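You operate a simulated robot arm through the tools that you are given. There is no shell and no other tool. Be economical: measure what you need, move in short steps, check, and stop when the job is done.

You are at the controls of a simulated robot arm. One attempt, no reset.

JOB
Check the orange and purple tubes on the meter; drop the one over 30 % down the chute.
Fine: the other goes back to its hole; shut the flap.
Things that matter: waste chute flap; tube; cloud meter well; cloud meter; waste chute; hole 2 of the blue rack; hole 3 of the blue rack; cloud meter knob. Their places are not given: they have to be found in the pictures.

It is judged by the outcome, as a careful person would: the job done as asked, and still so three seconds after it is handed in. It fails if anything else is knocked over, pushed out of place, dropped, spilled or broken.

ROBOT AND FRAMES
A 5-joint arm with a two-finger parallel gripper, fixed in place. Base frame: the origin is at the foot of the arm, x ahead of it, y to its left, z up; the work surface is at about z = -0.1. Units: cm, rad, N and s.
With the tool pointing down near the work surface it reaches from about 26 to 60 cm from the base axis. Its first joint turns from -1.152 to 1.152 rad. The tool tilts only in the upright plane through the base axis and itself; it spins freely about its own axis. Payload 1.57 kg.
The TCP is the grasp point between the finger pads, 3 cm short of the fingertips. In the tool frame z runs along the fingers and y along their closing line. Largest opening 8 cm; finger width 1.7, thickness 1.2; the body of the gripper, 4 by 8.2 cm, starts 8 cm behind the TCP.
Orientation is that of the tool frame in the base frame, as a unit quaternion [x, y, z, w]. With the fingers straight down and closing along the base's y, the tool's x points along the base's -x, its y along +y and its z along -z.

CONTROLS
- The arm moves only by the tool nudge_tool. Its argument "commands" is a list of rows, each an object of numbers (a shift or turn left out is 0, a gripper value left out holds the last): "dx", "dy", "dz": the shift along the tool's x, y, z in cm; "ax", "ay", "az": the turn, a rotation vector about the tool's x, y, z in degrees; "jaw": the opening, from 0 (shut) to 1 (fully open). In form: [{"dx": .., "dy": .., "dz": .., "ax": .., "ay": .., "az": .., "jaw": ..}, ...]. A call has 1 to 20 rows; each row shifts and turns the commanded pose from where the row before left it, along the tool's axes as they then stand. A row lasts 0.2 s, in which the tool goes at most 5 cm and 0.15 rad; a call with a longer step from one row to the next is refused whole, and so is a gripper value outside its range. A pose out of reach is approached as far as the arm can. The call stops where the force on the tool passes 90 N (or 10 N more than at its start, if that is more) or the arm is blocked; 0.2 s more then pass. Each finger travels about 15.3 cm/s and halts on what it meets, pressing with about 30 N; the grip force reading is that of the motor and also rises with nothing between the fingers. The clock runs only during rows and for 0.2 s after the last one: add rows that do not move to give the fingers time. It gives the time, the measured TCP pose, the force on the tool (base axes), the opening and the grip force at its end, in the units of the frame above (readings bear some noise).
- Cameras (640 x 400 px; columns grow to the right, rows downward): "scene" is fixed at [4.81, 40.67, 51.88]; the picture's right is [-0.62, -0.79, 0.00], its down [-0.49, 0.38, -0.78] and it looks along [0.62, -0.48, -0.62] (base axes); focal length 214 px, centre (320, 200). "wrist" rides on the gripper at [-3.2, 0, -7.8] in the tool frame; the picture's right is [0.00, -1.00, 0.00], its down [0.97, 0.00, -0.24] and it looks along [0.24, 0.00, 0.97] (tool axes); focal length 218 px, centre (320, 200).
- capture(camera): a new picture of that camera. No time passes.
- point_at(camera, pixels): for up to 12 pixels [column, row] of the newest picture of that camera ("zoom" is the newest enlarged one), the place [x, y, z] in the base frame of the surface seen there, good to about 0.3 cm. No time passes.
- zoom(camera, box): a new picture of the part [left, top, right, bottom] of that camera's present view, enlarged. No time passes.
- finish_job(): hands the job in; it is judged then, once.

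Keep the steps short. Do not move on a guess: measure, check each grasp and each placing, and mend mistakes. In all there are 80 turns and 34 pictures (those below and enlarged ones count). Leave the gripper open and the arm clear of the work at the hand-in unless told otherwise, and finish with a single line.

The tools are called after "Emit:" as a command line: name --argument value ..., lists and objects as JSON in quotes. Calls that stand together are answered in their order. nudge_tool: Moves the arm, as the interface text tells. Its arguments: {"type":"object","properties":{"commands":{"type":"array","items":{"type":"object","properties":{"dx":{"type":"number"},"dy":{"type":"number"},"dz":{"type":"number"},"ax":{"type":"number"},"ay":{"type":"number"},"az":{"type":"number"},"jaw":{"type":"number"}}}}},"required":["commands"]} The other tools are called the same way: capture (camera) takes a picture; point_at (camera, pixels) gives the place of the surface under pixels of a picture; zoom (camera, box) takes an enlarged picture of a part of a camera's view; finish_job () hands the job in.

At the start:

```text
t: 0.0
tcp_pos: [33.2, -8.16, 43.03]
ee_rot: [0.0, 1.0, 0.001, 0.0]
force: [-0.5, -1.2, 0.0]
grip_width: 8.01
gripper_force: 0.1
```

scene: 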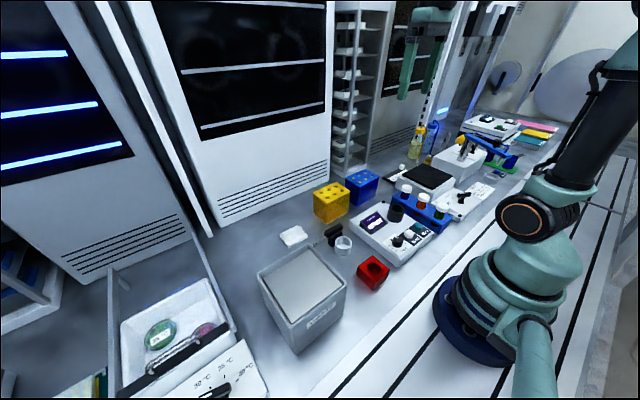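
wrist: 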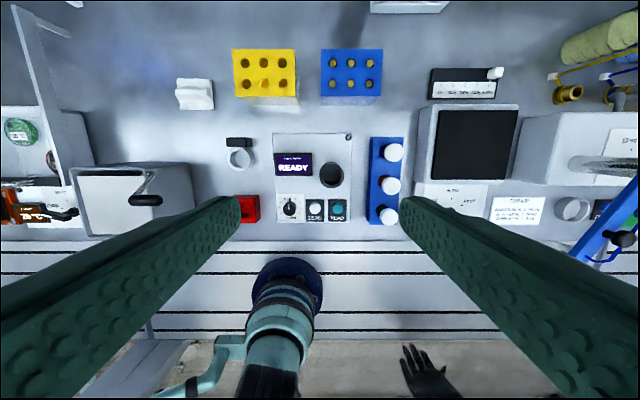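

I see the meter with "READY" near wrist pixel (313,178), and the blue rack with three white-capped tubes near (387,182). I'll zoom in on both and on the possible chute.

Emit:
zoom --camera "wrist" --box '[220, 120, 420, 245]'

Emit:
zoom --camera "scene" --box '[320, 160, 480, 260]'

Emit:
zoom --camera "scene" --box '[230, 220, 390, 360]'

```text
3.20 times, centred on (320, 182) of wrist
```

zoom: 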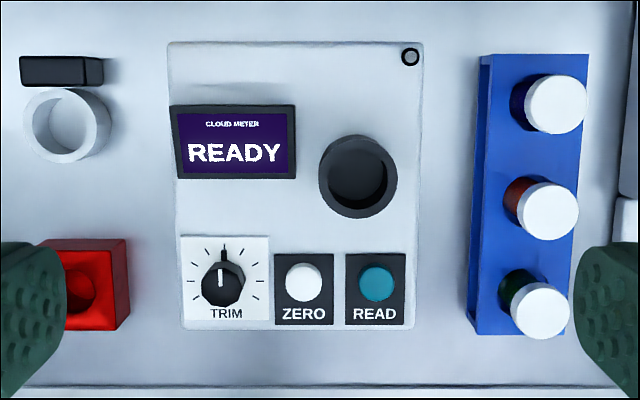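

```text
4.00 times, centred on (400, 210) of scene
```

zoom: 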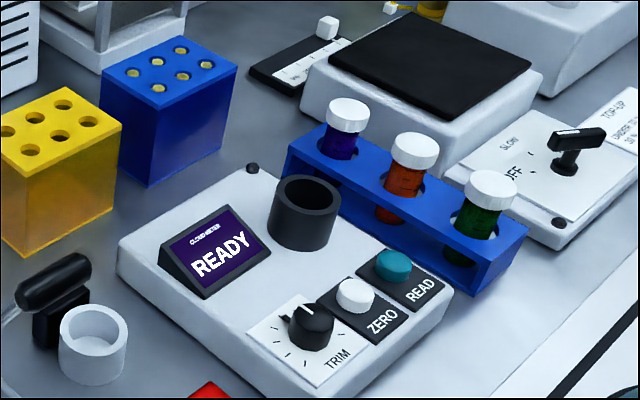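

```text
2.86 times, centred on (310, 290) of scene
```

zoom: 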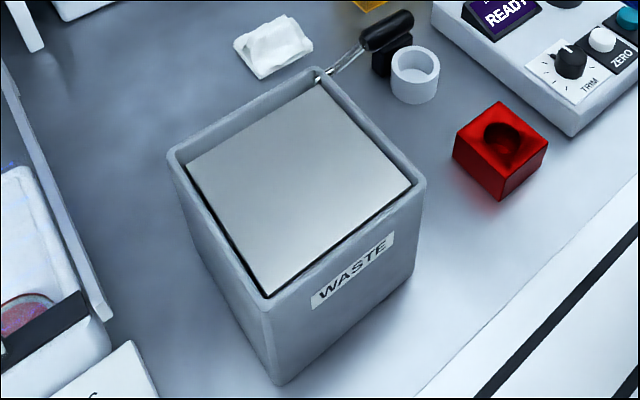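

The waste bin with its flap is at about scene (300,285). I need a clearer view of its lever, so I'll zoom the wrist view and measure points in the last scene zoom.

Emit:
zoom --camera "wrist" --box '[60, 130, 260, 255]'

Emit:
point_at --camera "scene" --pixels '[[365, 230], [342, 243], [334, 231], [342, 246], [310, 240], [270, 262], [292, 273], [345, 285], [298, 330], [373, 268], [398, 207], [407, 189]]'

Emit:
point_at --camera "wrist" --pixels '[[395, 152], [391, 186], [389, 217], [331, 165], [331, 176], [290, 207], [315, 208], [337, 208], [240, 142], [240, 158], [250, 210], [348, 138]]'

```text
3.20 times, centred on (160, 192) of wrist
```

zoom: 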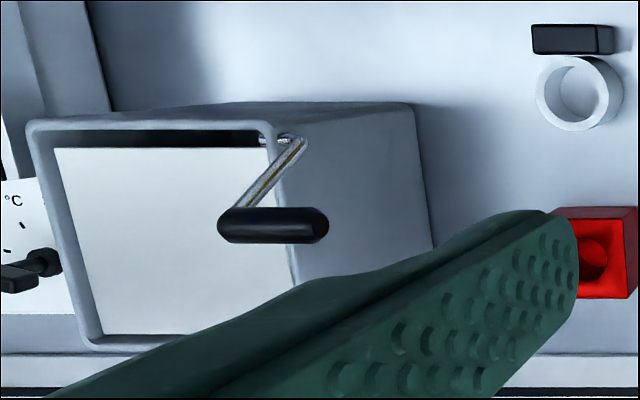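

```text
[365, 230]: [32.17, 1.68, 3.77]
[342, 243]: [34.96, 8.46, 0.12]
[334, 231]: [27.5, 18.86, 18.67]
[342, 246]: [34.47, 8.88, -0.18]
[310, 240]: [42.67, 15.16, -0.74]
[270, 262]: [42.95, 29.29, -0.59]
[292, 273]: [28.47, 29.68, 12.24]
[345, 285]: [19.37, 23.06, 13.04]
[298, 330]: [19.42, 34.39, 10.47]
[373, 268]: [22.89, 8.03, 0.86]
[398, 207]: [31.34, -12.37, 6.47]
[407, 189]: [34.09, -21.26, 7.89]
```

```text
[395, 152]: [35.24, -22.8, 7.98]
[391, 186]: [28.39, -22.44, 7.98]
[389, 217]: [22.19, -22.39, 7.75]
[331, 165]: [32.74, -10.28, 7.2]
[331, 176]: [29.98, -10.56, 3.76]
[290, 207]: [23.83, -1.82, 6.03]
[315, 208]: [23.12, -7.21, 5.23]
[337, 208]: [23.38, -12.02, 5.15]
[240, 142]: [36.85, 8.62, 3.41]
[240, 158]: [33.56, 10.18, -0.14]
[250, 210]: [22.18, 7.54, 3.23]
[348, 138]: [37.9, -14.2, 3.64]
```

The flap's crank starts at the hinge, zoom (290,143), and ends in a black handle at (272,226). I'll measure the handle, the crank and the bin rim on this zoom.

Emit:
point_at --camera "zoom" --pixels '[[225, 222], [272, 222], [322, 222], [290, 150], [255, 195], [300, 142], [60, 155], [265, 137], [40, 127], [85, 340], [110, 330], [270, 260]]'

Emit:
point_at --camera "scene" --pixels '[[309, 248], [316, 243], [322, 240], [340, 226], [326, 234], [277, 278], [323, 320], [374, 283], [374, 282], [298, 292], [408, 199], [422, 200]]'

```text
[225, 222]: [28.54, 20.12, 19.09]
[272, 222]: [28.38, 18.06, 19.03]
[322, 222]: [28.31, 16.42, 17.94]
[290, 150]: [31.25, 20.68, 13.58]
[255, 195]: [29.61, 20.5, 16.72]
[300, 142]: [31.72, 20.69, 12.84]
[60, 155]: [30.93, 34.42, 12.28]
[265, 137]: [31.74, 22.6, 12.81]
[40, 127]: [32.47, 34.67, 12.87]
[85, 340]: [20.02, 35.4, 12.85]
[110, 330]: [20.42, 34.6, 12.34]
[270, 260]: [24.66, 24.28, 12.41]
```

```text
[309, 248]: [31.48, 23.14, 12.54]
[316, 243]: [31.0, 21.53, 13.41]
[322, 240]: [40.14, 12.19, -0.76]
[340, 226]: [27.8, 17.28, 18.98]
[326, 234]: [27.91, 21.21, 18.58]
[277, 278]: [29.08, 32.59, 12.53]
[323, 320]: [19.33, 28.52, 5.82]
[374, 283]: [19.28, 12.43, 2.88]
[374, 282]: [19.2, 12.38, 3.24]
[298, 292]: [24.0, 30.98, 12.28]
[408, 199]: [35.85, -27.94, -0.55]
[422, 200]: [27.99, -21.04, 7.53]
```

I've got the bin: hinge near (31.7, y, 12.6), handle near (28, 18.5, 18.7), running along y. Next I'll move above the rack and meter, staying high, for a closer look.

Emit:
nudge_tool --commands '[{"dx": 0.9, "dy": -1.23, "dz": 2.3}, {"dx": 0.9, "dy": -1.23, "dz": 2.3}, {"dx": 0.9, "dy": -1.23, "dz": 2.3}, {"dx": 0.9, "dy": -1.23, "dz": 2.3}, {"dx": 0.9, "dy": -1.23, "dz": 2.3}, {"dx": 0.9, "dy": -1.23, "dz": 2.3}, {"dx": 0.9, "dy": -1.23, "dz": 2.3}, {"dx": 0.9, "dy": -1.23, "dz": 2.3}, {}]'

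Emit:
capture --camera "wrist"

```text
t: 2.0
tcp_pos: [25.96, -17.98, 24.57]
ee_rot: [0.0, 1.0, 0.001, 0.0]
force: [0.0, -0.8, -0.7]
grip_width: 8.03
gripper_force: 0.1
```

```text
27 pictures are left
```

wrist: 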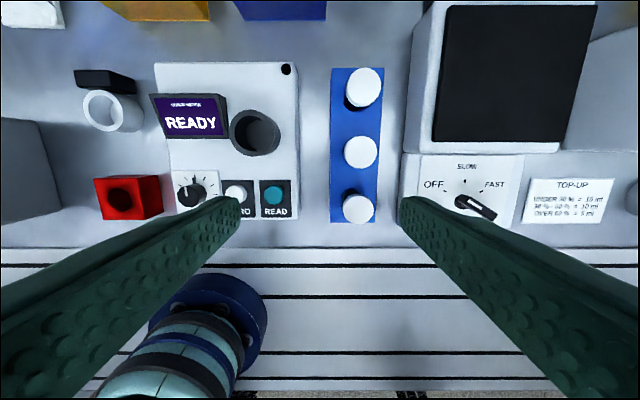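

The caps are at (364,86), (360,151) and (357,208), and the well is at (255,133). I'll measure the caps, rack top, well rim and the boxes beside them.

Emit:
point_at --camera "wrist" --pixels '[[366, 84], [362, 151], [359, 208], [345, 151], [378, 151], [355, 118], [335, 180], [375, 182], [412, 145], [409, 175], [362, 134], [362, 168]]'

Emit:
point_at --camera "wrist" --pixels '[[231, 130], [278, 136], [255, 111], [255, 156], [257, 135], [273, 196], [238, 193], [192, 190], [366, 68], [381, 86], [190, 120], [290, 150]]'

Emit:
zoom --camera "wrist" --box '[220, 60, 420, 230]'

```text
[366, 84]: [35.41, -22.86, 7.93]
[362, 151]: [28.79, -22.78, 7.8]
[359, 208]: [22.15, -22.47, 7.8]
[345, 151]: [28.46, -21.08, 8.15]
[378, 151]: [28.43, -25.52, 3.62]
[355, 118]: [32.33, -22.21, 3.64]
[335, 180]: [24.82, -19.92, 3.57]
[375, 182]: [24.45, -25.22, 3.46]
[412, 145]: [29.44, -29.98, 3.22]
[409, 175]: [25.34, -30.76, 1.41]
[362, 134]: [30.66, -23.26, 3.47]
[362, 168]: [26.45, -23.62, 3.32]
```

```text
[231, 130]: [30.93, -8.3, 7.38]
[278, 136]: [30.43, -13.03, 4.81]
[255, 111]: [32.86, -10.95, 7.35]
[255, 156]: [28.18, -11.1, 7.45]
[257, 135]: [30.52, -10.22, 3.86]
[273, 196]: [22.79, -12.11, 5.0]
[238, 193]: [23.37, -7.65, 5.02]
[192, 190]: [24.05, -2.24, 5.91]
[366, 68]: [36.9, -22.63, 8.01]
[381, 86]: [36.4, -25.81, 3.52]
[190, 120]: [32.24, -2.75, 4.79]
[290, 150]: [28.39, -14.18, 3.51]
```

```text
2.35 times, centred on (320, 145) of wrist
```

zoom: 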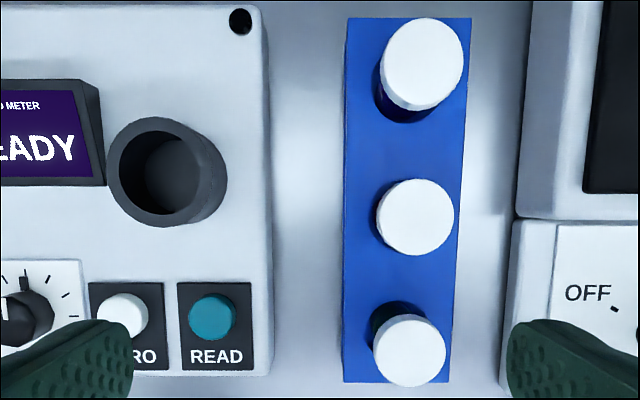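

Readings: orange cap centre is about (28.5, -22.4), cap top z 7.9, rack top z 3.6. The well is centred near (30.5, -10.65) with its rim at z 7.4. Next I'll move above the orange tube and descend so the tips straddle only the cap, keeping them clear of the rim later.

Emit:
nudge_tool --commands '[{"dx": -1.27, "dy": -2.21, "jaw": 0.75}, {"dx": -1.27, "dy": -2.21}, {"dz": 3}, {"dz": 3}, {"dz": 3}, {"dz": 2.4}, {}]'

Emit:
capture --camera "wrist"

```text
t: 3.6
tcp_pos: [28.44, -22.48, 13.36]
ee_rot: [0.0, 1.0, 0.001, 0.0]
force: [0.7, -0.6, -0.3]
grip_width: 5.99
gripper_force: 0.0
```

```text
25 pictures are left
```

wrist: 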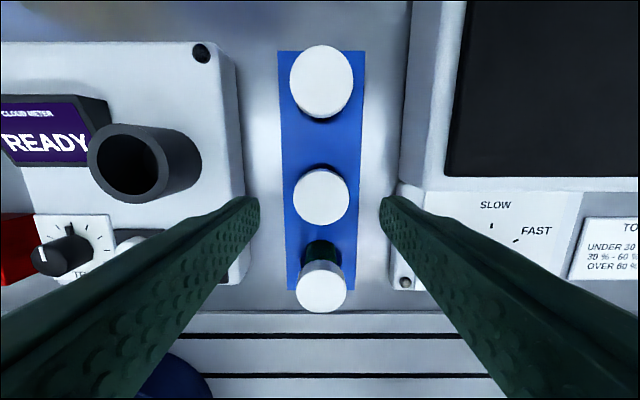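

The cap at (321,195) lies centred between the fingers. I'll descend to z 9.2 and close.

Emit:
nudge_tool --commands '[{"dx": -0.2, "dz": 2.1}, {"dz": 2.1}, {}, {"jaw": 0.6}, {"jaw": 0.5}, {"jaw": 0.4}, {"jaw": 0.3}, {"jaw": 0.3}, {}]'

```text
t: 5.6
tcp_pos: [28.69, -22.28, 9.16]
ee_rot: [0.0, 1.0, 0.001, 0.0]
force: [-0.6, -0.3, 0.4]
grip_width: 3.34
gripper_force: 29.8
```

It's gripped at 3.34 cm. I'll lift it straight up and check with the scene camera.

Emit:
nudge_tool --commands '[{"dz": -1}, {"dz": -2}, {"dz": -2.5}, {"dz": -2.5}, {"dz": -2.5}, {"dz": -2.5}, {}]'

Emit:
zoom --camera "scene" --box '[340, 110, 500, 230]'

```text
t: 7.2
tcp_pos: [28.76, -22.36, 22.01]
ee_rot: [0.0, 1.0, 0.0, 0.0]
force: [0.0, -0.4, 0.3]
grip_width: 3.35
gripper_force: 30.3
```

```text
3.33 times, centred on (420, 170) of scene
```

zoom: 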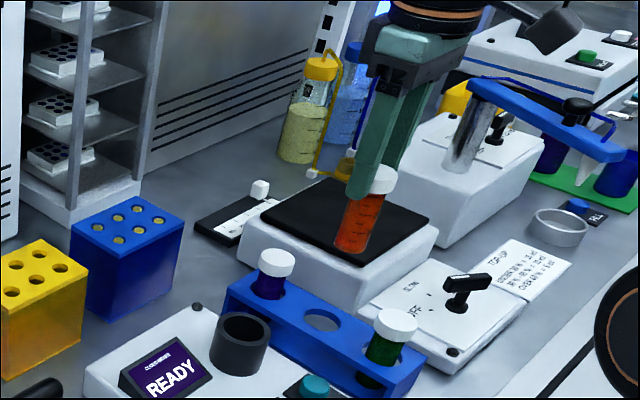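

The orange tube is held upright. I'll measure its bottom and cap height.

Emit:
point_at --camera "zoom" --pixels '[[353, 255], [358, 225], [382, 190], [385, 175], [323, 322], [240, 340], [245, 325], [350, 262]]'

```text
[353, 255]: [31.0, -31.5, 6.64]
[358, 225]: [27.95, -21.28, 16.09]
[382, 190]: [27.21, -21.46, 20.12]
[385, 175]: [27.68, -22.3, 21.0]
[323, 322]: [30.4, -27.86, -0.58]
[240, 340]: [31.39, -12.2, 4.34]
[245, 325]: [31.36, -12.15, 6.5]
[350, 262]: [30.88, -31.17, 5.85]
```

The tube is about 7.4 cm long, with its bottom about 8.3 below the TCP. I'll carry it over the well and look.

Emit:
nudge_tool --commands '[{"dx": -0.45, "dy": 2.93}, {"dx": -0.45, "dy": 2.93}, {"dx": -0.45, "dy": 2.93}, {"dx": -0.45, "dy": 2.92}, {"dz": 2}, {"dz": 1.5}, {}]'

Emit:
capture --camera "wrist"

Emit:
zoom --camera "scene" --box '[320, 130, 480, 250]'

```text
t: 8.8
tcp_pos: [30.5, -10.72, 18.55]
ee_rot: [0.0, 1.0, 0.0, 0.0]
force: [0.6, 0.4, -0.7]
grip_width: 3.3
gripper_force: 29.7
```

```text
23 pictures are left
```

wrist: 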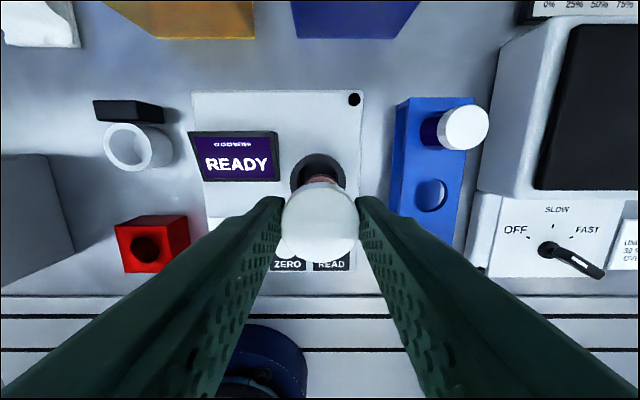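

```text
3.33 times, centred on (400, 190) of scene
```

zoom: 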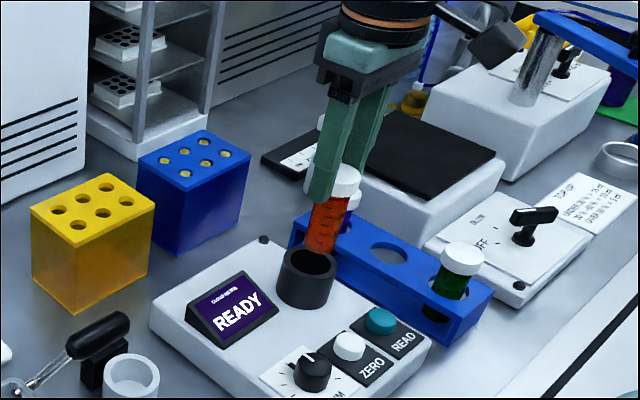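

The well is centred near (30.65, -10.6), directly below the tube. I'll lower the tube into it in small steps.

Emit:
nudge_tool --commands '[{"dx": -0.1, "dz": 1.5}, {"dz": 1}, {"dz": 1}, {"dz": 0.8}, {"dz": 0.8}, {"dz": 0.6}, {}]'

```text
t: 10.4
tcp_pos: [30.47, -10.77, 12.85]
ee_rot: [0.0, 1.0, 0.0, 0.0]
force: [-3.2, 1.1, 12.7]
grip_width: 3.34
gripper_force: 30.2
```

I feel 12.7 N upward at z 12.85, so the tube is touching something. I'll look before releasing.

Emit:
zoom --camera "scene" --box '[350, 160, 450, 230]'

```text
5.71 times, centred on (400, 195) of scene
```

zoom: 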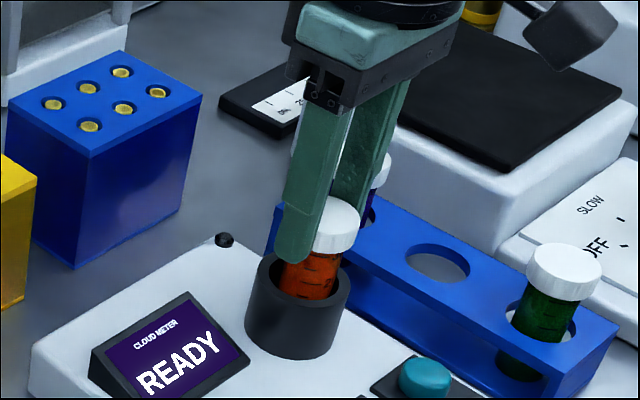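

The tube is in the well and resting on its bottom. I'll open the fingers, rise, and read the display.

Emit:
nudge_tool --commands '[{"dz": -0.15}, {"jaw": 0.45}, {"jaw": 0.6}, {"jaw": 0.75}, {"dz": -1.5}, {"dz": -2.5}, {"dz": -3}, {}]'

Emit:
capture --camera "wrist"

```text
t: 12.2
tcp_pos: [30.64, -10.68, 19.97]
ee_rot: [0.001, 1.0, 0.001, 0.001]
force: [0.3, -0.4, 0.2]
grip_width: 6.01
gripper_force: 0.1
```

```text
20 pictures are left
```

wrist: 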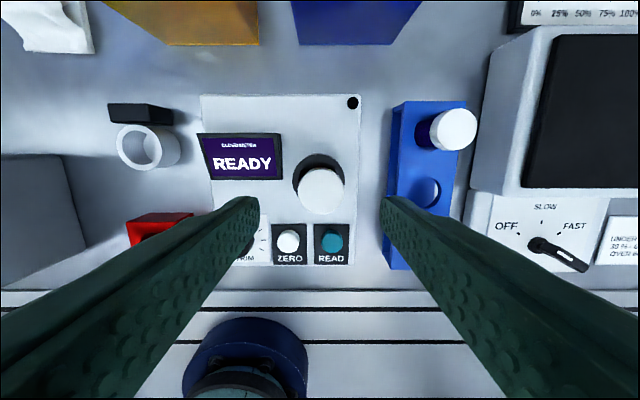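

The display still says READY, so the READ button at (332,241), about (23.4, -12.05, 5.1), must be pressed. I'll move over it with closed fingers and descend to just above.

Emit:
nudge_tool --commands '[{"dx": 2.4, "dy": -0.46, "jaw": 0.3}, {"dx": 2.4, "dy": -0.46, "jaw": 0.0}, {"dx": 2.44, "dy": -0.45}, {"dz": 3}, {"dz": 3}, {"dz": 3}, {"dz": 1.5}, {}]'

Emit:
zoom --camera "scene" --box '[350, 160, 470, 250]'

```text
t: 14.0
tcp_pos: [23.33, -12.01, 9.33]
ee_rot: [0.0, 1.0, 0.0, -0.001]
force: [-0.6, 0.1, 0.4]
grip_width: 0.0
gripper_force: 21.7
```

```text
4.44 times, centred on (410, 205) of scene
```

zoom: 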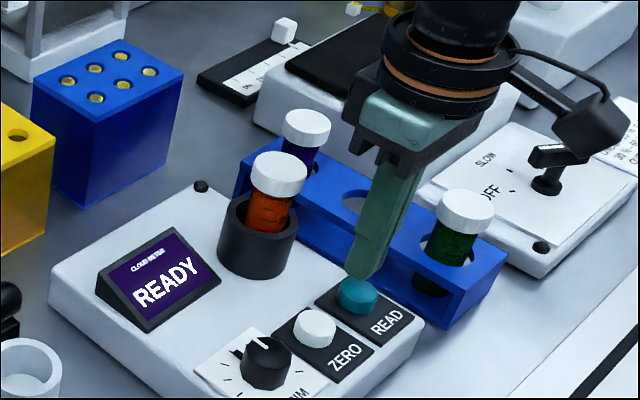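

The fingertips hover over READ. I'll press down gently in small steps and back off.

Emit:
nudge_tool --commands '[{"dz": 0.7}, {"dz": 0.4}, {"dz": 0.2}, {"dz": 0.2}, {}]'

```text
t: 15.2
tcp_pos: [23.38, -12.08, 7.87]
ee_rot: [0.0, 1.0, 0.0, 0.0]
force: [0.3, 0.2, 0.8]
grip_width: 0.0
gripper_force: 21.4
```

Emit:
nudge_tool --commands '[{"dz": 0.2}, {"dz": 0.2}, {}]'

Emit:
zoom --camera "scene" --box '[350, 160, 470, 250]'

```text
t: 16.0
tcp_pos: [23.45, -12.15, 7.63]
ee_rot: [0.0, 1.0, 0.0, -0.001]
force: [-1.4, -1.6, 5.5]
grip_width: 0.01
gripper_force: 20.9
```

```text
4.44 times, centred on (410, 205) of scene
```

zoom: 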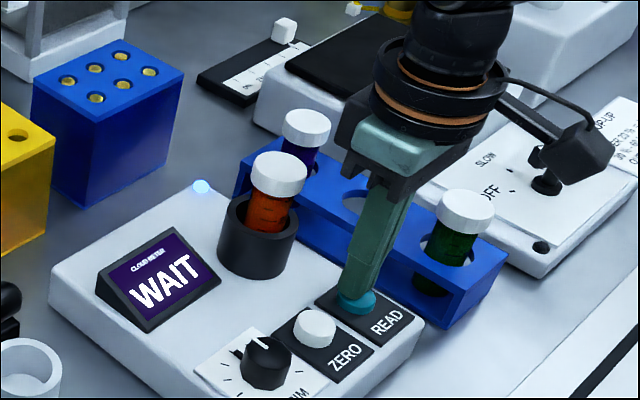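

The display says WAIT. I'll release the button, rise a little and wait for the value.

Emit:
nudge_tool --commands '[{"dz": -1}, {"dz": -1}, {}, {}, {}, {}, {}, {}, {}, {}, {}, {}, {}, {}, {}, {}, {}, {}]'

Emit:
zoom --camera "scene" --box '[350, 160, 470, 250]'

```text
t: 19.8
tcp_pos: [23.42, -11.92, 9.56]
ee_rot: [0.0, 1.0, 0.0, 0.0]
force: [0.1, -0.1, 0.3]
grip_width: 0.0
gripper_force: 21.9
```

```text
4.44 times, centred on (410, 205) of scene
```

zoom: 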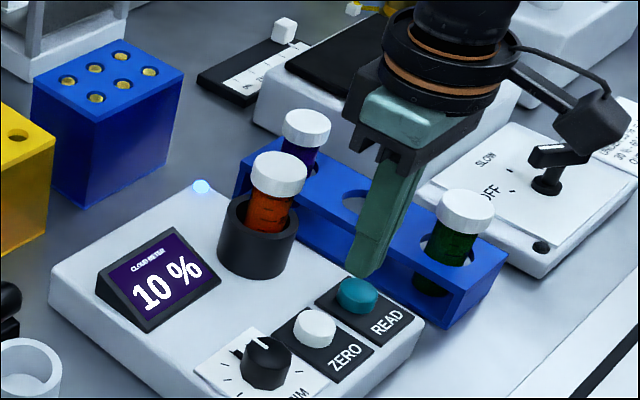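

Orange reads 10 %, so it goes back to its hole. I'll rise, return over the well, open and descend to the same grasp height.

Emit:
nudge_tool --commands '[{"dz": -3}, {"dz": -4}, {"dz": -3.5}, {"dx": -2.4, "dy": 0.43, "jaw": 0.4}, {"dx": -2.4, "dy": 0.43, "jaw": 0.75}, {"dx": -2.3, "dy": 0.43}, {}, {"dz": 2.5}, {"dz": 2.5}, {"dz": 2.2}, {}, {"jaw": 0.6}, {"jaw": 0.5}, {"jaw": 0.4}, {"jaw": 0.3}, {}, {}]'

```text
t: 23.4
tcp_pos: [30.3, -10.75, 12.91]
ee_rot: [0.0, 1.0, 0.0, 0.0]
force: [1.8, -0.5, 0.0]
grip_width: 3.35
gripper_force: 30.4
```

It's gripped at 3.35. I'll lift it and carry it over hole 2.

Emit:
nudge_tool --commands '[{"dz": -1}, {"dz": -2}, {"dz": -3}, {"dz": -3}, {"dx": 0.45, "dy": -2.9}, {"dx": 0.45, "dy": -2.9}, {"dx": 0.45, "dy": -2.9}, {"dx": 0.45, "dy": -2.9}, {"dz": 2}, {"dz": 2}, {}]'

Emit:
capture --camera "wrist"

Emit:
zoom --camera "scene" --box '[360, 130, 480, 230]'

```text
t: 25.8
tcp_pos: [28.53, -22.39, 17.69]
ee_rot: [0.0, 1.0, 0.0, 0.001]
force: [0.5, 0.1, -0.4]
grip_width: 3.35
gripper_force: 30.2
```

```text
16 pictures are left
```

wrist: 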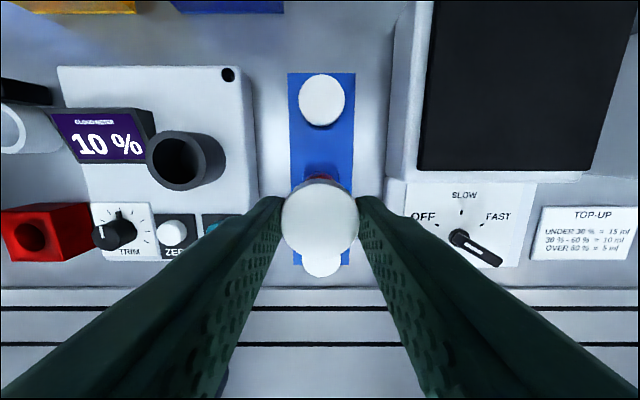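

```text
4.00 times, centred on (420, 180) of scene
```

zoom: 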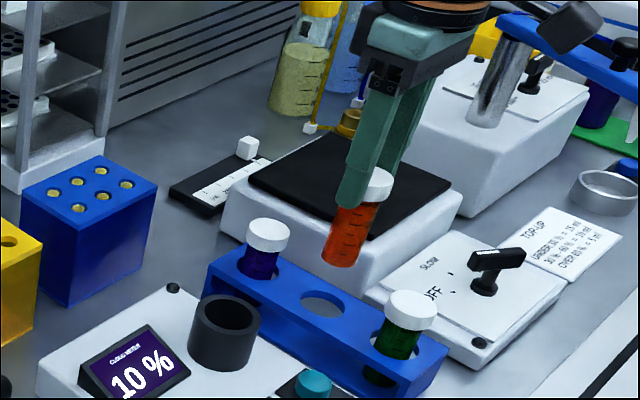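

The tube is above the empty hole (28.6, -22.4). I'll lower it in steps and watch the force.

Emit:
nudge_tool --commands '[{"dx": -0.1, "dz": 2}, {"dz": 2}, {"dz": 1}, {"dz": 1}, {"dz": 1}, {}]'

```text
t: 27.2
tcp_pos: [28.77, -22.24, 10.86]
ee_rot: [0.0, 1.0, 0.0, 0.0]
force: [-0.5, 0.1, -0.7]
grip_width: 3.34
gripper_force: 30.7
```

It's in the hole with no resistance. I'll continue down to seat it.

Emit:
nudge_tool --commands '[{"dz": 0.8}, {"dz": 0.4}, {"dz": 0.3}, {}]'

```text
t: 28.2
tcp_pos: [28.65, -22.24, 9.28]
ee_rot: [0.0, 1.0, -0.001, 0.0]
force: [0.1, 0.7, -0.9]
grip_width: 3.32
gripper_force: 30.3
```

Emit:
nudge_tool --commands '[{"dz": 0.15}, {"dz": 0.15}, {}]'

```text
t: 29.0
tcp_pos: [28.76, -22.25, 9.12]
ee_rot: [0.001, 1.0, 0.0, 0.0]
force: [-0.3, 0.5, -1.2]
grip_width: 3.34
gripper_force: 29.8
```

There's no contact yet. I'll go a bit further down.

Emit:
nudge_tool --commands '[{"dz": 0.15}, {"dz": 0.15}, {}]'

```text
t: 29.8
tcp_pos: [28.86, -22.3, 8.82]
ee_rot: [0.0, 1.0, -0.001, 0.002]
force: [-0.8, 1.5, 20.4]
grip_width: 3.35
gripper_force: 29.7
```

It's seated, with 20 N upward. I'll ease up, release and rise, then move above the purple tube at about (35.1, -22.5).

Emit:
nudge_tool --commands '[{"dz": -0.2}, {"jaw": 0.45}, {"jaw": 0.6}, {"jaw": 0.75}, {"dz": -1.2}, {"dz": -2}, {"dz": -2}, {"dx": -3.2, "dy": -0.1}, {"dx": -3.2, "dy": -0.1}, {}]'

Emit:
capture --camera "wrist"

```text
t: 32.0
tcp_pos: [35.3, -22.58, 14.2]
ee_rot: [0.001, 1.0, -0.001, 0.0]
force: [-0.9, 0.1, 0.6]
grip_width: 6.0
gripper_force: 0.1
```

```text
14 pictures are left
```

wrist: 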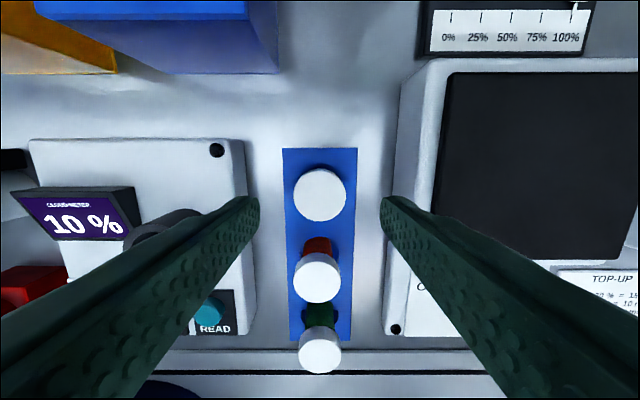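

The purple cap at (320,195) is centred and the right finger clears the white box. I'll descend and grip.

Emit:
nudge_tool --commands '[{"dz": 2}, {"dz": 2}, {"dz": 1}, {}, {"jaw": 0.6}, {"jaw": 0.5}, {"jaw": 0.4}, {"jaw": 0.3}, {}, {}]'

```text
t: 34.2
tcp_pos: [35.24, -22.6, 9.3]
ee_rot: [0.0, 1.0, 0.0, 0.0]
force: [0.5, -0.8, 0.3]
grip_width: 3.31
gripper_force: 29.6
```

It's gripped. I'll lift it and carry it over the well at (30.5, -10.7), then stop above it.

Emit:
nudge_tool --commands '[{"dz": -1}, {"dz": -2}, {"dz": -3}, {"dz": -3}, {"dz": -3}, {"dx": 1.18, "dy": 2.97}, {"dx": 1.18, "dy": 2.97}, {"dx": 1.18, "dy": 2.97}, {"dx": 1.18, "dy": 2.97}, {}, {"dz": 2}, {"dz": 1.3}, {}]'

Emit:
capture --camera "wrist"

```text
t: 37.0
tcp_pos: [30.38, -10.52, 17.86]
ee_rot: [-0.001, 1.0, 0.0, 0.0]
force: [0.8, -0.1, -1.0]
grip_width: 3.33
gripper_force: 29.8
```

```text
13 pictures are left
```

wrist: 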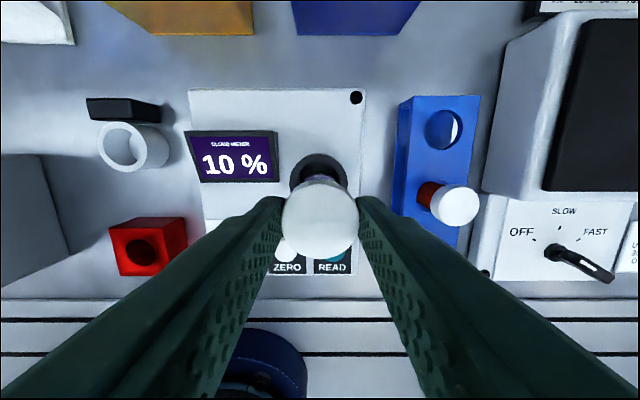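

The purple tube is aligned above the well. I'll lower it in.

Emit:
nudge_tool --commands '[{"dx": -0.15, "dy": -0.1, "dz": 1.5}, {"dz": 1}, {"dz": 1}, {"dz": 0.8}, {"dz": 0.3}, {"dz": 0.2}, {}]'

```text
t: 38.6
tcp_pos: [30.64, -10.74, 12.97]
ee_rot: [0.0, 1.0, 0.0, 0.0]
force: [-0.2, -0.1, -0.2]
grip_width: 3.32
gripper_force: 29.7
```

Emit:
nudge_tool --commands '[{"dz": 0.15}, {"dz": 0.15}, {}]'

```text
t: 39.4
tcp_pos: [30.71, -10.76, 12.81]
ee_rot: [0.0, 1.0, 0.0, 0.002]
force: [-0.6, 1.4, 21.0]
grip_width: 3.34
gripper_force: 29.8
```

It's seated. I'll release, rise, close the fingers and hover over READ.

Emit:
nudge_tool --commands '[{"dz": -0.2}, {"jaw": 0.45}, {"jaw": 0.6}, {"jaw": 0.75}, {"dz": -1.5}, {"dz": -2.5}, {"dz": -3}, {"dx": 2.4, "dy": -0.43, "jaw": 0.3}, {"dx": 2.4, "dy": -0.43, "jaw": 0.0}, {"dx": 2.4, "dy": -0.44}, {"dz": 3}, {"dz": 3}, {"dz": 3}, {"dz": 1.5}, {}]'

```text
t: 42.6
tcp_pos: [23.31, -11.95, 9.48]
ee_rot: [0.001, 1.0, 0.001, 0.0]
force: [-0.4, -0.4, 0.1]
grip_width: 0.01
gripper_force: 21.2
```

I'm above READ at z 9.48. I'll press down to about z 7.55, release and wait for the reading.

Emit:
nudge_tool --commands '[{"dx": -0.05, "dz": 0.8}, {"dz": 0.5}, {"dz": 0.3}, {"dz": 0.2}, {"dz": 0.12}, {}, {"dz": -1}, {"dz": -1}, {}, {}, {}, {}, {}, {}, {}, {}, {}, {}, {}, {}]'

Emit:
zoom --camera "scene" --box '[350, 160, 470, 250]'

```text
t: 46.8
tcp_pos: [23.37, -12.16, 9.53]
ee_rot: [0.0, 1.0, -0.001, 0.0]
force: [1.0, -0.5, -0.7]
grip_width: 0.0
gripper_force: 21.0
```

```text
4.44 times, centred on (410, 205) of scene
```

zoom: 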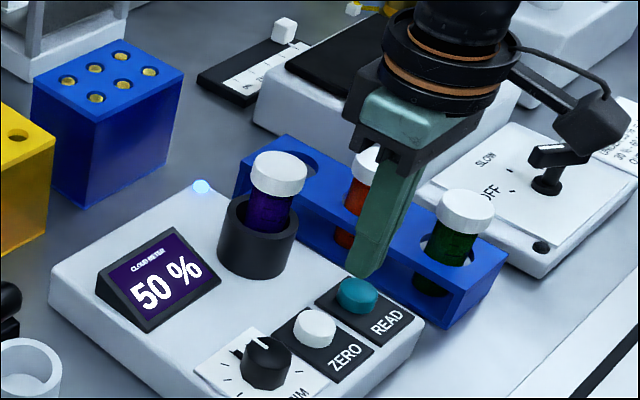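

Purple reads 50 %, which is over 30 %, so it goes down the chute. First the flap has to open, so I'll rise and move above the flap handle.

Emit:
nudge_tool --commands '[{"dz": -4.5}, {"dz": -4.5}, {"dz": -4.5}, {"dz": -4}, {"dx": -0.5, "dy": 3.4}, {"dx": -0.6, "dy": 3.8, "jaw": 0.5}, {"dx": -0.6, "dy": 3.8}, {"dx": -0.6, "dy": 3.8}, {"dx": -0.6, "dy": 3.8}, {"dx": -0.6, "dy": 3.8}, {"dx": -0.6, "dy": 3.8}, {"dx": -0.6, "dy": 3.8}, {}]'

Emit:
nudge_tool --commands '[{"az": 8}, {"az": 8}, {"az": 8}, {"az": 8}, {"az": 8}, {"az": 8}, {"az": 8}, {"az": 8}, {"az": 8}, {"az": 8}, {"az": 8}, {"az": 2}, {}]'

Emit:
capture --camera "wrist"

```text
t: 49.6
tcp_pos: [28.19, 18.08, 27.12]
ee_rot: [0.001, 1.0, 0.0, 0.0]
force: [-0.1, 0.3, -0.4]
grip_width: 3.99
gripper_force: 0.2
```

```text
t: 52.4
tcp_pos: [28.04, 17.9, 27.15]
ee_rot: [0.708, 0.706, 0.0, -0.001]
force: [0.7, -0.7, 0.9]
grip_width: 4.0
gripper_force: 0.0
```

```text
11 pictures are left
```

wrist: 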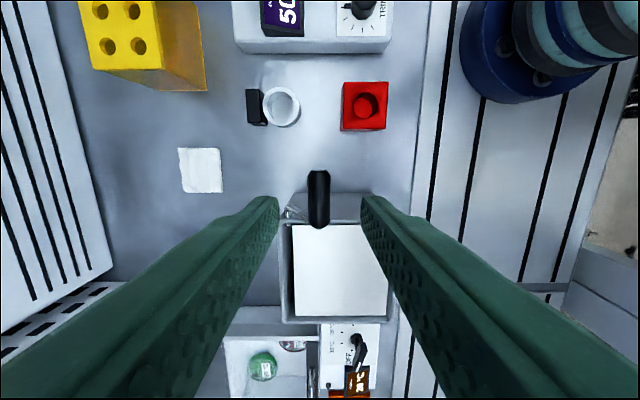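

The handle is at column 319, centred between the fingers, running from y 16.4 to 21. I'll descend to z 18.4 and close on it.

Emit:
nudge_tool --commands '[{"dz": 3}, {"dz": 3}, {"dz": 1.5}, {"dz": 1.2}, {}, {"jaw": 0.35}, {"jaw": 0.2}, {"jaw": 0.1}, {}, {}]'

```text
t: 54.6
tcp_pos: [28.25, 17.91, 18.47]
ee_rot: [0.707, 0.707, -0.001, 0.0]
force: [7.4, -1.9, -8.1]
grip_width: 1.7
gripper_force: 32.0
```

The handle is gripped at 1.7 cm wide. I'll try a small move of the handle backward and up, toward +x along its arc, and read the force.

Emit:
nudge_tool --commands '[{"dy": 0.3, "dz": -0.17}, {"dy": 0.3, "dz": -0.16}, {"dy": 0.3, "dz": -0.15}, {}]'

```text
t: 55.6
tcp_pos: [29.02, 18.04, 18.97]
ee_rot: [0.707, 0.707, -0.001, 0.0]
force: [-7.4, -0.2, 8.0]
grip_width: 1.78
gripper_force: 33.1
```

It moved freely by about 0.9 cm. I'll check that the flap turns with it.

Emit:
zoom --camera "scene" --box '[230, 200, 390, 330]'

```text
3.08 times, centred on (310, 265) of scene
```

zoom: 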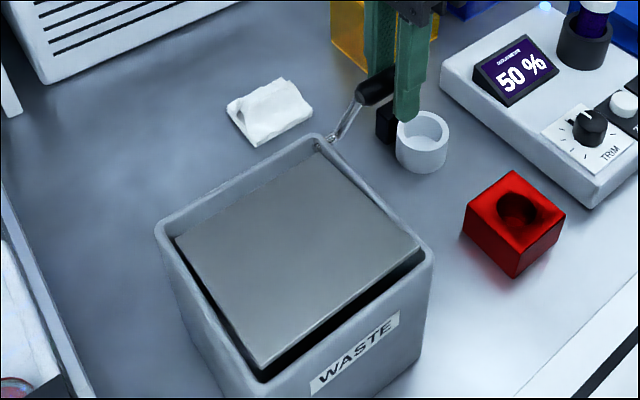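

The flap lifts as the handle goes back. I'll continue along the arc around the pivot at (31.7, 12.6), radius 6.85.

Emit:
nudge_tool --commands '[{"dy": 0.46, "dz": -0.17}, {"dy": 0.45, "dz": -0.14}, {"dy": 0.47, "dz": -0.1}, {"dy": 0.47, "dz": -0.08}, {"dy": 0.48, "dz": -0.04}, {"dy": 0.47, "dz": -0.01}, {"dy": 0.48, "dz": 0.02}, {"dy": 0.47, "dz": 0.06}, {}]'

```text
t: 57.6
tcp_pos: [32.82, 17.95, 19.32]
ee_rot: [0.707, 0.707, 0.0, 0.002]
force: [-1.3, 2.7, -0.2]
grip_width: 1.74
gripper_force: 33.1
```

Forces are low. I'll continue past the flap's vertical.

Emit:
nudge_tool --commands '[{"dy": 0.46, "dz": 0.1}, {"dy": 0.45, "dz": 0.13}, {"dy": 0.45, "dz": 0.16}, {"dy": 0.44, "dz": 0.18}, {"dy": 0.42, "dz": 0.23}, {"dy": 0.42, "dz": 0.24}, {"dy": 0.38, "dz": 0.28}, {"dy": 0.38, "dz": 0.29}, {"dy": 0.34, "dz": 0.34}, {"dy": 0.34, "dz": 0.34}, {}]'

```text
t: 60.0
tcp_pos: [36.83, 17.96, 17.0]
ee_rot: [0.707, 0.708, -0.001, -0.002]
force: [-4.3, -2.1, -0.1]
grip_width: 1.78
gripper_force: 32.5
```

It has turned about 80° so far. I'll go on in small steps and watch for the stop.

Emit:
nudge_tool --commands '[{"dy": 0.29, "dz": 0.38}, {"dy": 0.28, "dz": 0.38}, {"dy": 0.24, "dz": 0.42}, {"dy": 0.23, "dz": 0.42}, {}]'

Emit:
zoom --camera "scene" --box '[230, 160, 390, 330]'

```text
t: 61.2
tcp_pos: [37.84, 17.88, 15.42]
ee_rot: [0.708, 0.707, 0.001, 0.001]
force: [-7.0, 1.7, -0.8]
grip_width: 1.77
gripper_force: 32.2
```

```text
2.35 times, centred on (310, 245) of scene
```

zoom: 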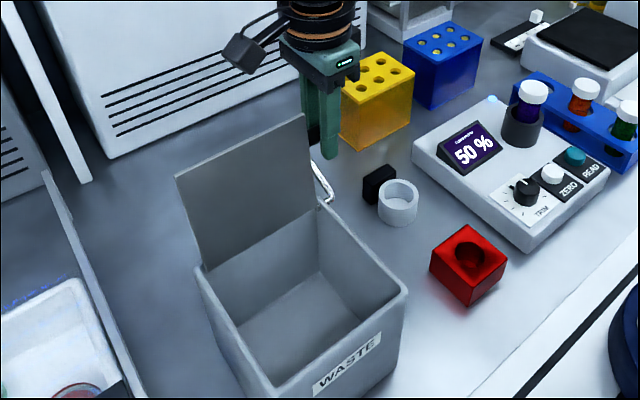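

The flap is open to about 96°. I'll go a little further so it rests safely past vertical.

Emit:
nudge_tool --commands '[{"dy": 0.18, "dz": 0.44}, {"dy": 0.16, "dz": 0.45}, {"dy": 0.12, "dz": 0.46}, {}]'

```text
t: 62.2
tcp_pos: [38.36, 17.95, 14.05]
ee_rot: [0.707, 0.707, -0.001, 0.0]
force: [-17.3, 9.0, 1.2]
grip_width: 1.73
gripper_force: 32.1
```

That's about 108°. I'll release the handle, rise and check that it stays.

Emit:
nudge_tool --commands '[{"jaw": 0.3}, {"jaw": 0.5}, {}, {"dz": -3}, {"dz": -4}, {"dz": -4}, {}, {}]'

Emit:
capture --camera "scene"

```text
t: 64.0
tcp_pos: [38.36, 17.97, 25.06]
ee_rot: [0.707, 0.707, 0.0, 0.0]
force: [0.3, -0.4, 0.7]
grip_width: 3.99
gripper_force: 0.0
```

```text
8 pictures are left
```

scene: 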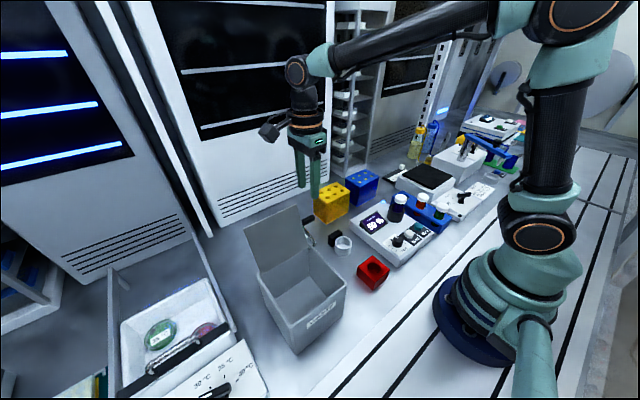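

The flap stays open. I'll spin back and go above the well to fetch the purple tube.

Emit:
nudge_tool --commands '[{"az": -8}, {"az": -8}, {"az": -8}, {"az": -8}, {"az": -8}, {"az": -8}, {"az": -8}, {"az": -8}, {"az": -8}, {"az": -8}, {"az": -8}, {"az": -2}, {}]'

Emit:
nudge_tool --commands '[{"dx": 0.97, "dy": -3.59}, {"dx": 0.97, "dy": -3.59}, {"dx": 0.97, "dy": -3.59}, {"dx": 0.97, "dy": -3.59, "jaw": 0.75}, {"dx": 0.97, "dy": -3.59}, {"dx": 0.97, "dy": -3.59}, {"dx": 0.97, "dy": -3.59}, {"dx": 0.97, "dy": -3.59}, {"dz": 2.5}, {"dz": 2.5}, {}]'

Emit:
capture --camera "wrist"

```text
t: 66.8
tcp_pos: [38.32, 18.01, 25.15]
ee_rot: [-0.001, 1.0, 0.0, 0.0]
force: [-1.1, 0.2, -0.8]
grip_width: 4.0
gripper_force: 0.1
```

```text
t: 69.2
tcp_pos: [30.64, -10.78, 19.95]
ee_rot: [0.0, 1.0, -0.001, 0.0]
force: [-0.2, 0.0, 0.2]
grip_width: 5.97
gripper_force: 0.1
```

```text
7 pictures are left
```

wrist: 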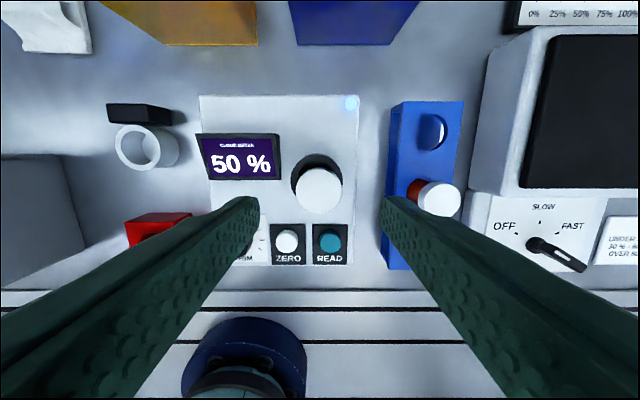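

The cap at (319,190) is centred. I'll descend to z 12.9 and grip.

Emit:
nudge_tool --commands '[{"dz": 2.5}, {"dz": 2.5}, {"dz": 2.1}, {}, {"jaw": 0.6}, {"jaw": 0.5}, {"jaw": 0.4}, {"jaw": 0.3}, {}, {}]'

```text
t: 71.4
tcp_pos: [30.53, -10.76, 12.87]
ee_rot: [-0.001, 1.0, 0.0, -0.001]
force: [-0.8, -0.3, 0.5]
grip_width: 3.33
gripper_force: 30.2
```

It's gripped. I'll lift it high and carry it over the open bin, about (25.3, 28.5).

Emit:
nudge_tool --commands '[{"dz": -1}, {"dz": -2}, {"dz": -3}, {"dz": -3.5}, {"dz": -3.5}, {"dz": -3}, {}, {"dx": 0.52, "dy": 3.93}, {"dx": 0.52, "dy": 3.93}, {"dx": 0.52, "dy": 3.93}, {"dx": 0.52, "dy": 3.93}, {"dx": 0.52, "dy": 3.93}, {"dx": 0.52, "dy": 3.93}, {"dx": 0.52, "dy": 3.93}, {"dx": 0.52, "dy": 3.93}, {"dx": 0.52, "dy": 3.93}, {"dx": 0.52, "dy": 3.93}, {}]'

Emit:
capture --camera "wrist"

```text
t: 75.2
tcp_pos: [25.47, 28.43, 28.96]
ee_rot: [0.0, 1.0, 0.001, 0.0]
force: [0.4, 0.8, -0.4]
grip_width: 3.33
gripper_force: 30.2
```

```text
6 pictures are left
```

wrist: 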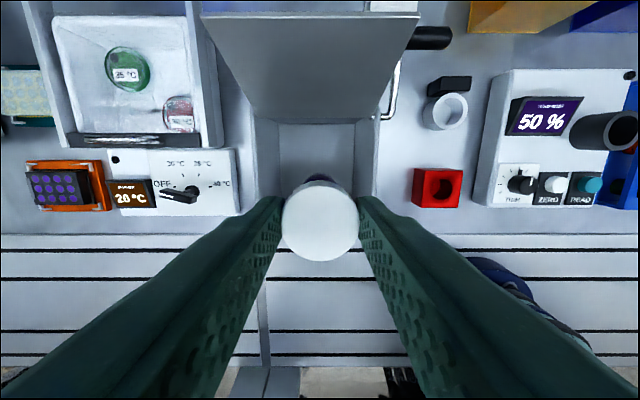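

The bin opening (columns 255–375) surrounds the tube. I'll lower it in.

Emit:
nudge_tool --commands '[{"dz": 3}, {"dz": 3}, {"dz": 3}, {"dz": 2.5}, {"dz": 1.5}, {"dz": 1.5}, {"dz": 1}, {}]'

```text
t: 77.0
tcp_pos: [25.38, 28.52, 13.5]
ee_rot: [0.0, 1.0, 0.0, 0.0]
force: [-0.7, 0.3, -0.2]
grip_width: 3.33
gripper_force: 29.8
```

Emit:
nudge_tool --commands '[{"dz": 1}, {"dz": 0.7}, {"dz": 0.6}, {}]'

```text
t: 78.0
tcp_pos: [25.45, 28.48, 11.24]
ee_rot: [0.0, 1.0, 0.0, -0.001]
force: [0.1, -1.2, 0.0]
grip_width: 3.33
gripper_force: 29.5
```

The tube is deep inside the bin, with its bottom near z 2.8 and no contact. I'll release it and rise straight up.

Emit:
nudge_tool --commands '[{"jaw": 0.5}, {"jaw": 0.65}, {}, {"dz": -2}, {"dz": -3}, {"dz": -4}, {"dz": -4}, {"dz": -4}, {}]'

Emit:
capture --camera "wrist"

```text
t: 80.0
tcp_pos: [25.46, 28.55, 28.35]
ee_rot: [0.0, 1.0, 0.0, 0.001]
force: [0.5, 0.4, -0.3]
grip_width: 5.22
gripper_force: 0.2
```

```text
5 pictures are left
```

wrist: 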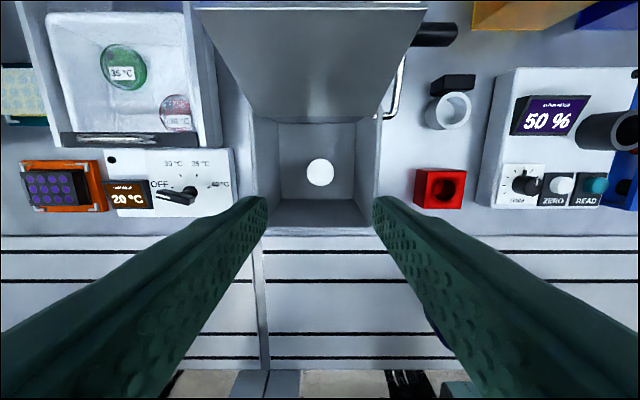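

The purple tube stands inside the bin. Now I'll go back to the handle via -y first, spin 90° and hover above it to shut the flap.

Emit:
nudge_tool --commands '[{"dz": -2, "jaw": 0.5}, {"dy": -3.5}, {"dy": -3.5}, {"dy": -3.55}, {"dx": -3.2}, {"dx": -3.2}, {"dx": -3.2}, {"dx": -3.3}, {}]'

Emit:
nudge_tool --commands '[{"az": 8}, {"az": 8}, {"az": 8}, {"az": 8}, {"az": 8}, {"az": 8}, {"az": 8}, {"az": 8}, {"az": 8}, {"az": 8}, {"az": 8}, {"az": 2}, {"dz": 3}, {"dz": 3}, {"dz": 2}, {}]'

Emit:
capture --camera "wrist"

```text
t: 82.0
tcp_pos: [38.33, 18.01, 30.22]
ee_rot: [0.0, 1.0, 0.001, 0.0]
force: [-0.3, 0.6, -1.0]
grip_width: 3.99
gripper_force: 0.1
```

```text
t: 85.4
tcp_pos: [38.34, 18.17, 22.2]
ee_rot: [0.707, 0.707, -0.001, 0.0]
force: [0.1, 0.0, -0.9]
grip_width: 4.02
gripper_force: 0.1
```

```text
4 pictures are left
```

wrist: 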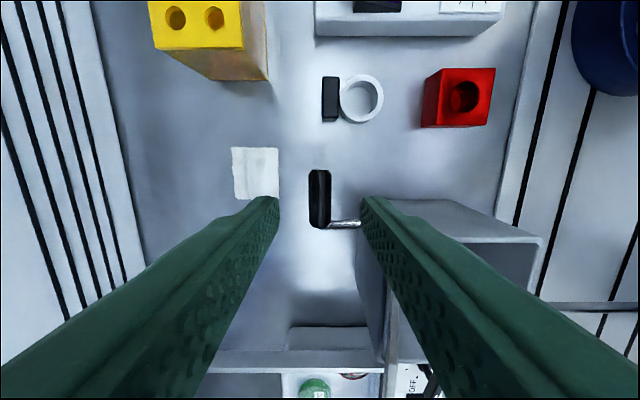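

The handle is centred between the fingers (column 319). I'll descend to z 14 and grip it.

Emit:
nudge_tool --commands '[{"dz": 3}, {"dz": 3}, {"dz": 2.15}, {}, {"jaw": 0.35}, {"jaw": 0.2}, {"jaw": 0.1}, {}, {}]'

```text
t: 87.4
tcp_pos: [38.23, 18.0, 14.0]
ee_rot: [0.707, 0.707, 0.0, 0.001]
force: [6.9, -0.5, -1.4]
grip_width: 1.74
gripper_force: 32.6
```

The handle is gripped. I'll retrace the arc, first half.

Emit:
nudge_tool --commands '[{"dy": -0.12, "dz": -0.46}, {"dy": -0.16, "dz": -0.45}, {"dy": -0.18, "dz": -0.44}, {"dy": -0.23, "dz": -0.42}, {"dy": -0.24, "dz": -0.42}, {"dy": -0.28, "dz": -0.38}, {"dy": -0.29, "dz": -0.38}, {"dy": -0.34, "dz": -0.34}, {"dy": -0.34, "dz": -0.34}, {"dy": -0.38, "dz": -0.29}, {"dy": -0.38, "dz": -0.28}, {"dy": -0.42, "dz": -0.24}, {"dy": -0.42, "dz": -0.23}, {"dy": -0.44, "dz": -0.18}, {"dy": -0.45, "dz": -0.16}, {"dy": -0.45, "dz": -0.13}, {"dy": -0.46, "dz": -0.1}, {}]'

```text
t: 91.2
tcp_pos: [32.62, 17.88, 19.22]
ee_rot: [0.707, 0.707, -0.001, 0.0]
force: [2.2, 3.3, 3.1]
grip_width: 1.74
gripper_force: 32.3
```

It's going smoothly. Now the second half, down to the closed position.

Emit:
nudge_tool --commands '[{"dy": -0.47, "dz": -0.06}, {"dy": -0.48, "dz": -0.02}, {"dy": -0.47, "dz": 0.01}, {"dy": -0.48, "dz": 0.04}, {"dy": -0.47, "dz": 0.08}, {"dy": -0.47, "dz": 0.1}, {"dy": -0.45, "dz": 0.14}, {"dy": -0.46, "dz": 0.17}, {"dy": -0.3, "dz": 0.15}, {"dy": -0.25, "dz": 0.14}, {}]'

```text
t: 93.6
tcp_pos: [28.42, 17.88, 18.46]
ee_rot: [0.708, 0.707, 0.0, 0.0]
force: [0.8, -0.5, 0.4]
grip_width: 1.75
gripper_force: 32.4
```

It's nearly closed. I'll push gently to the stop.

Emit:
nudge_tool --commands '[{"dy": -0.17, "dz": 0.1}, {"dy": -0.17, "dz": 0.1}, {}]'

```text
t: 94.4
tcp_pos: [28.12, 17.88, 18.29]
ee_rot: [0.708, 0.707, 0.002, 0.0]
force: [13.7, -10.3, 10.8]
grip_width: 1.74
gripper_force: 32.4
```

Force of about 14–17 N shows the stop. I'll open the fingers, rise and check.

Emit:
nudge_tool --commands '[{"jaw": 0.25}, {"jaw": 0.4}, {"jaw": 0.5}, {}, {"dz": -2}, {"dz": -3}, {"dz": -4}, {"dz": -3}, {"dx": -4}, {"dx": -4}, {"dx": -4}, {"dx": -4, "jaw": 1}, {}]'

Emit:
capture --camera "scene"

Emit:
zoom --camera "scene" --box '[240, 210, 370, 350]'

```text
t: 97.2
tcp_pos: [28.05, 1.96, 30.29]
ee_rot: [0.707, 0.707, -0.001, -0.001]
force: [0.6, 0.4, 0.0]
grip_width: 8.02
gripper_force: 0.0
```

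```text
3 pictures are left
```

scene: 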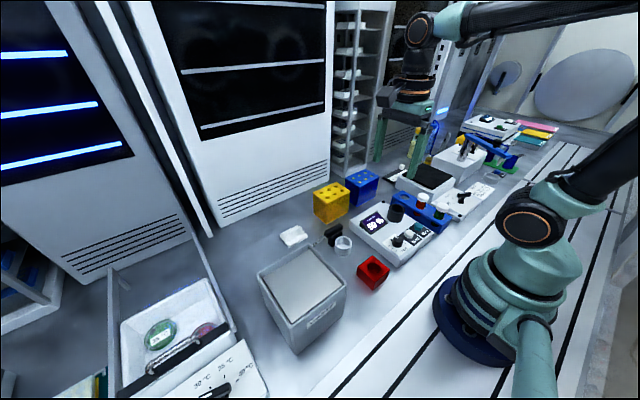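

```text
2.86 times, centred on (305, 280) of scene
```

zoom: 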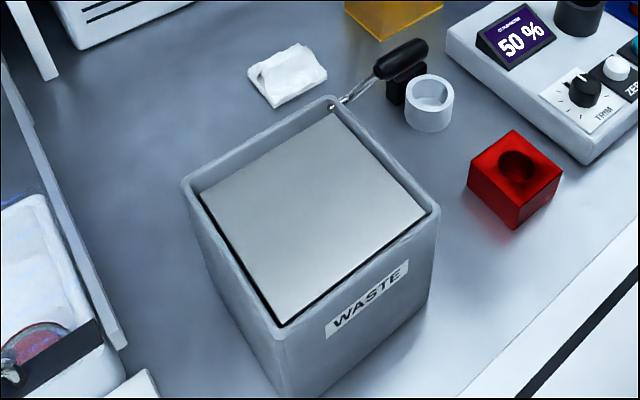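

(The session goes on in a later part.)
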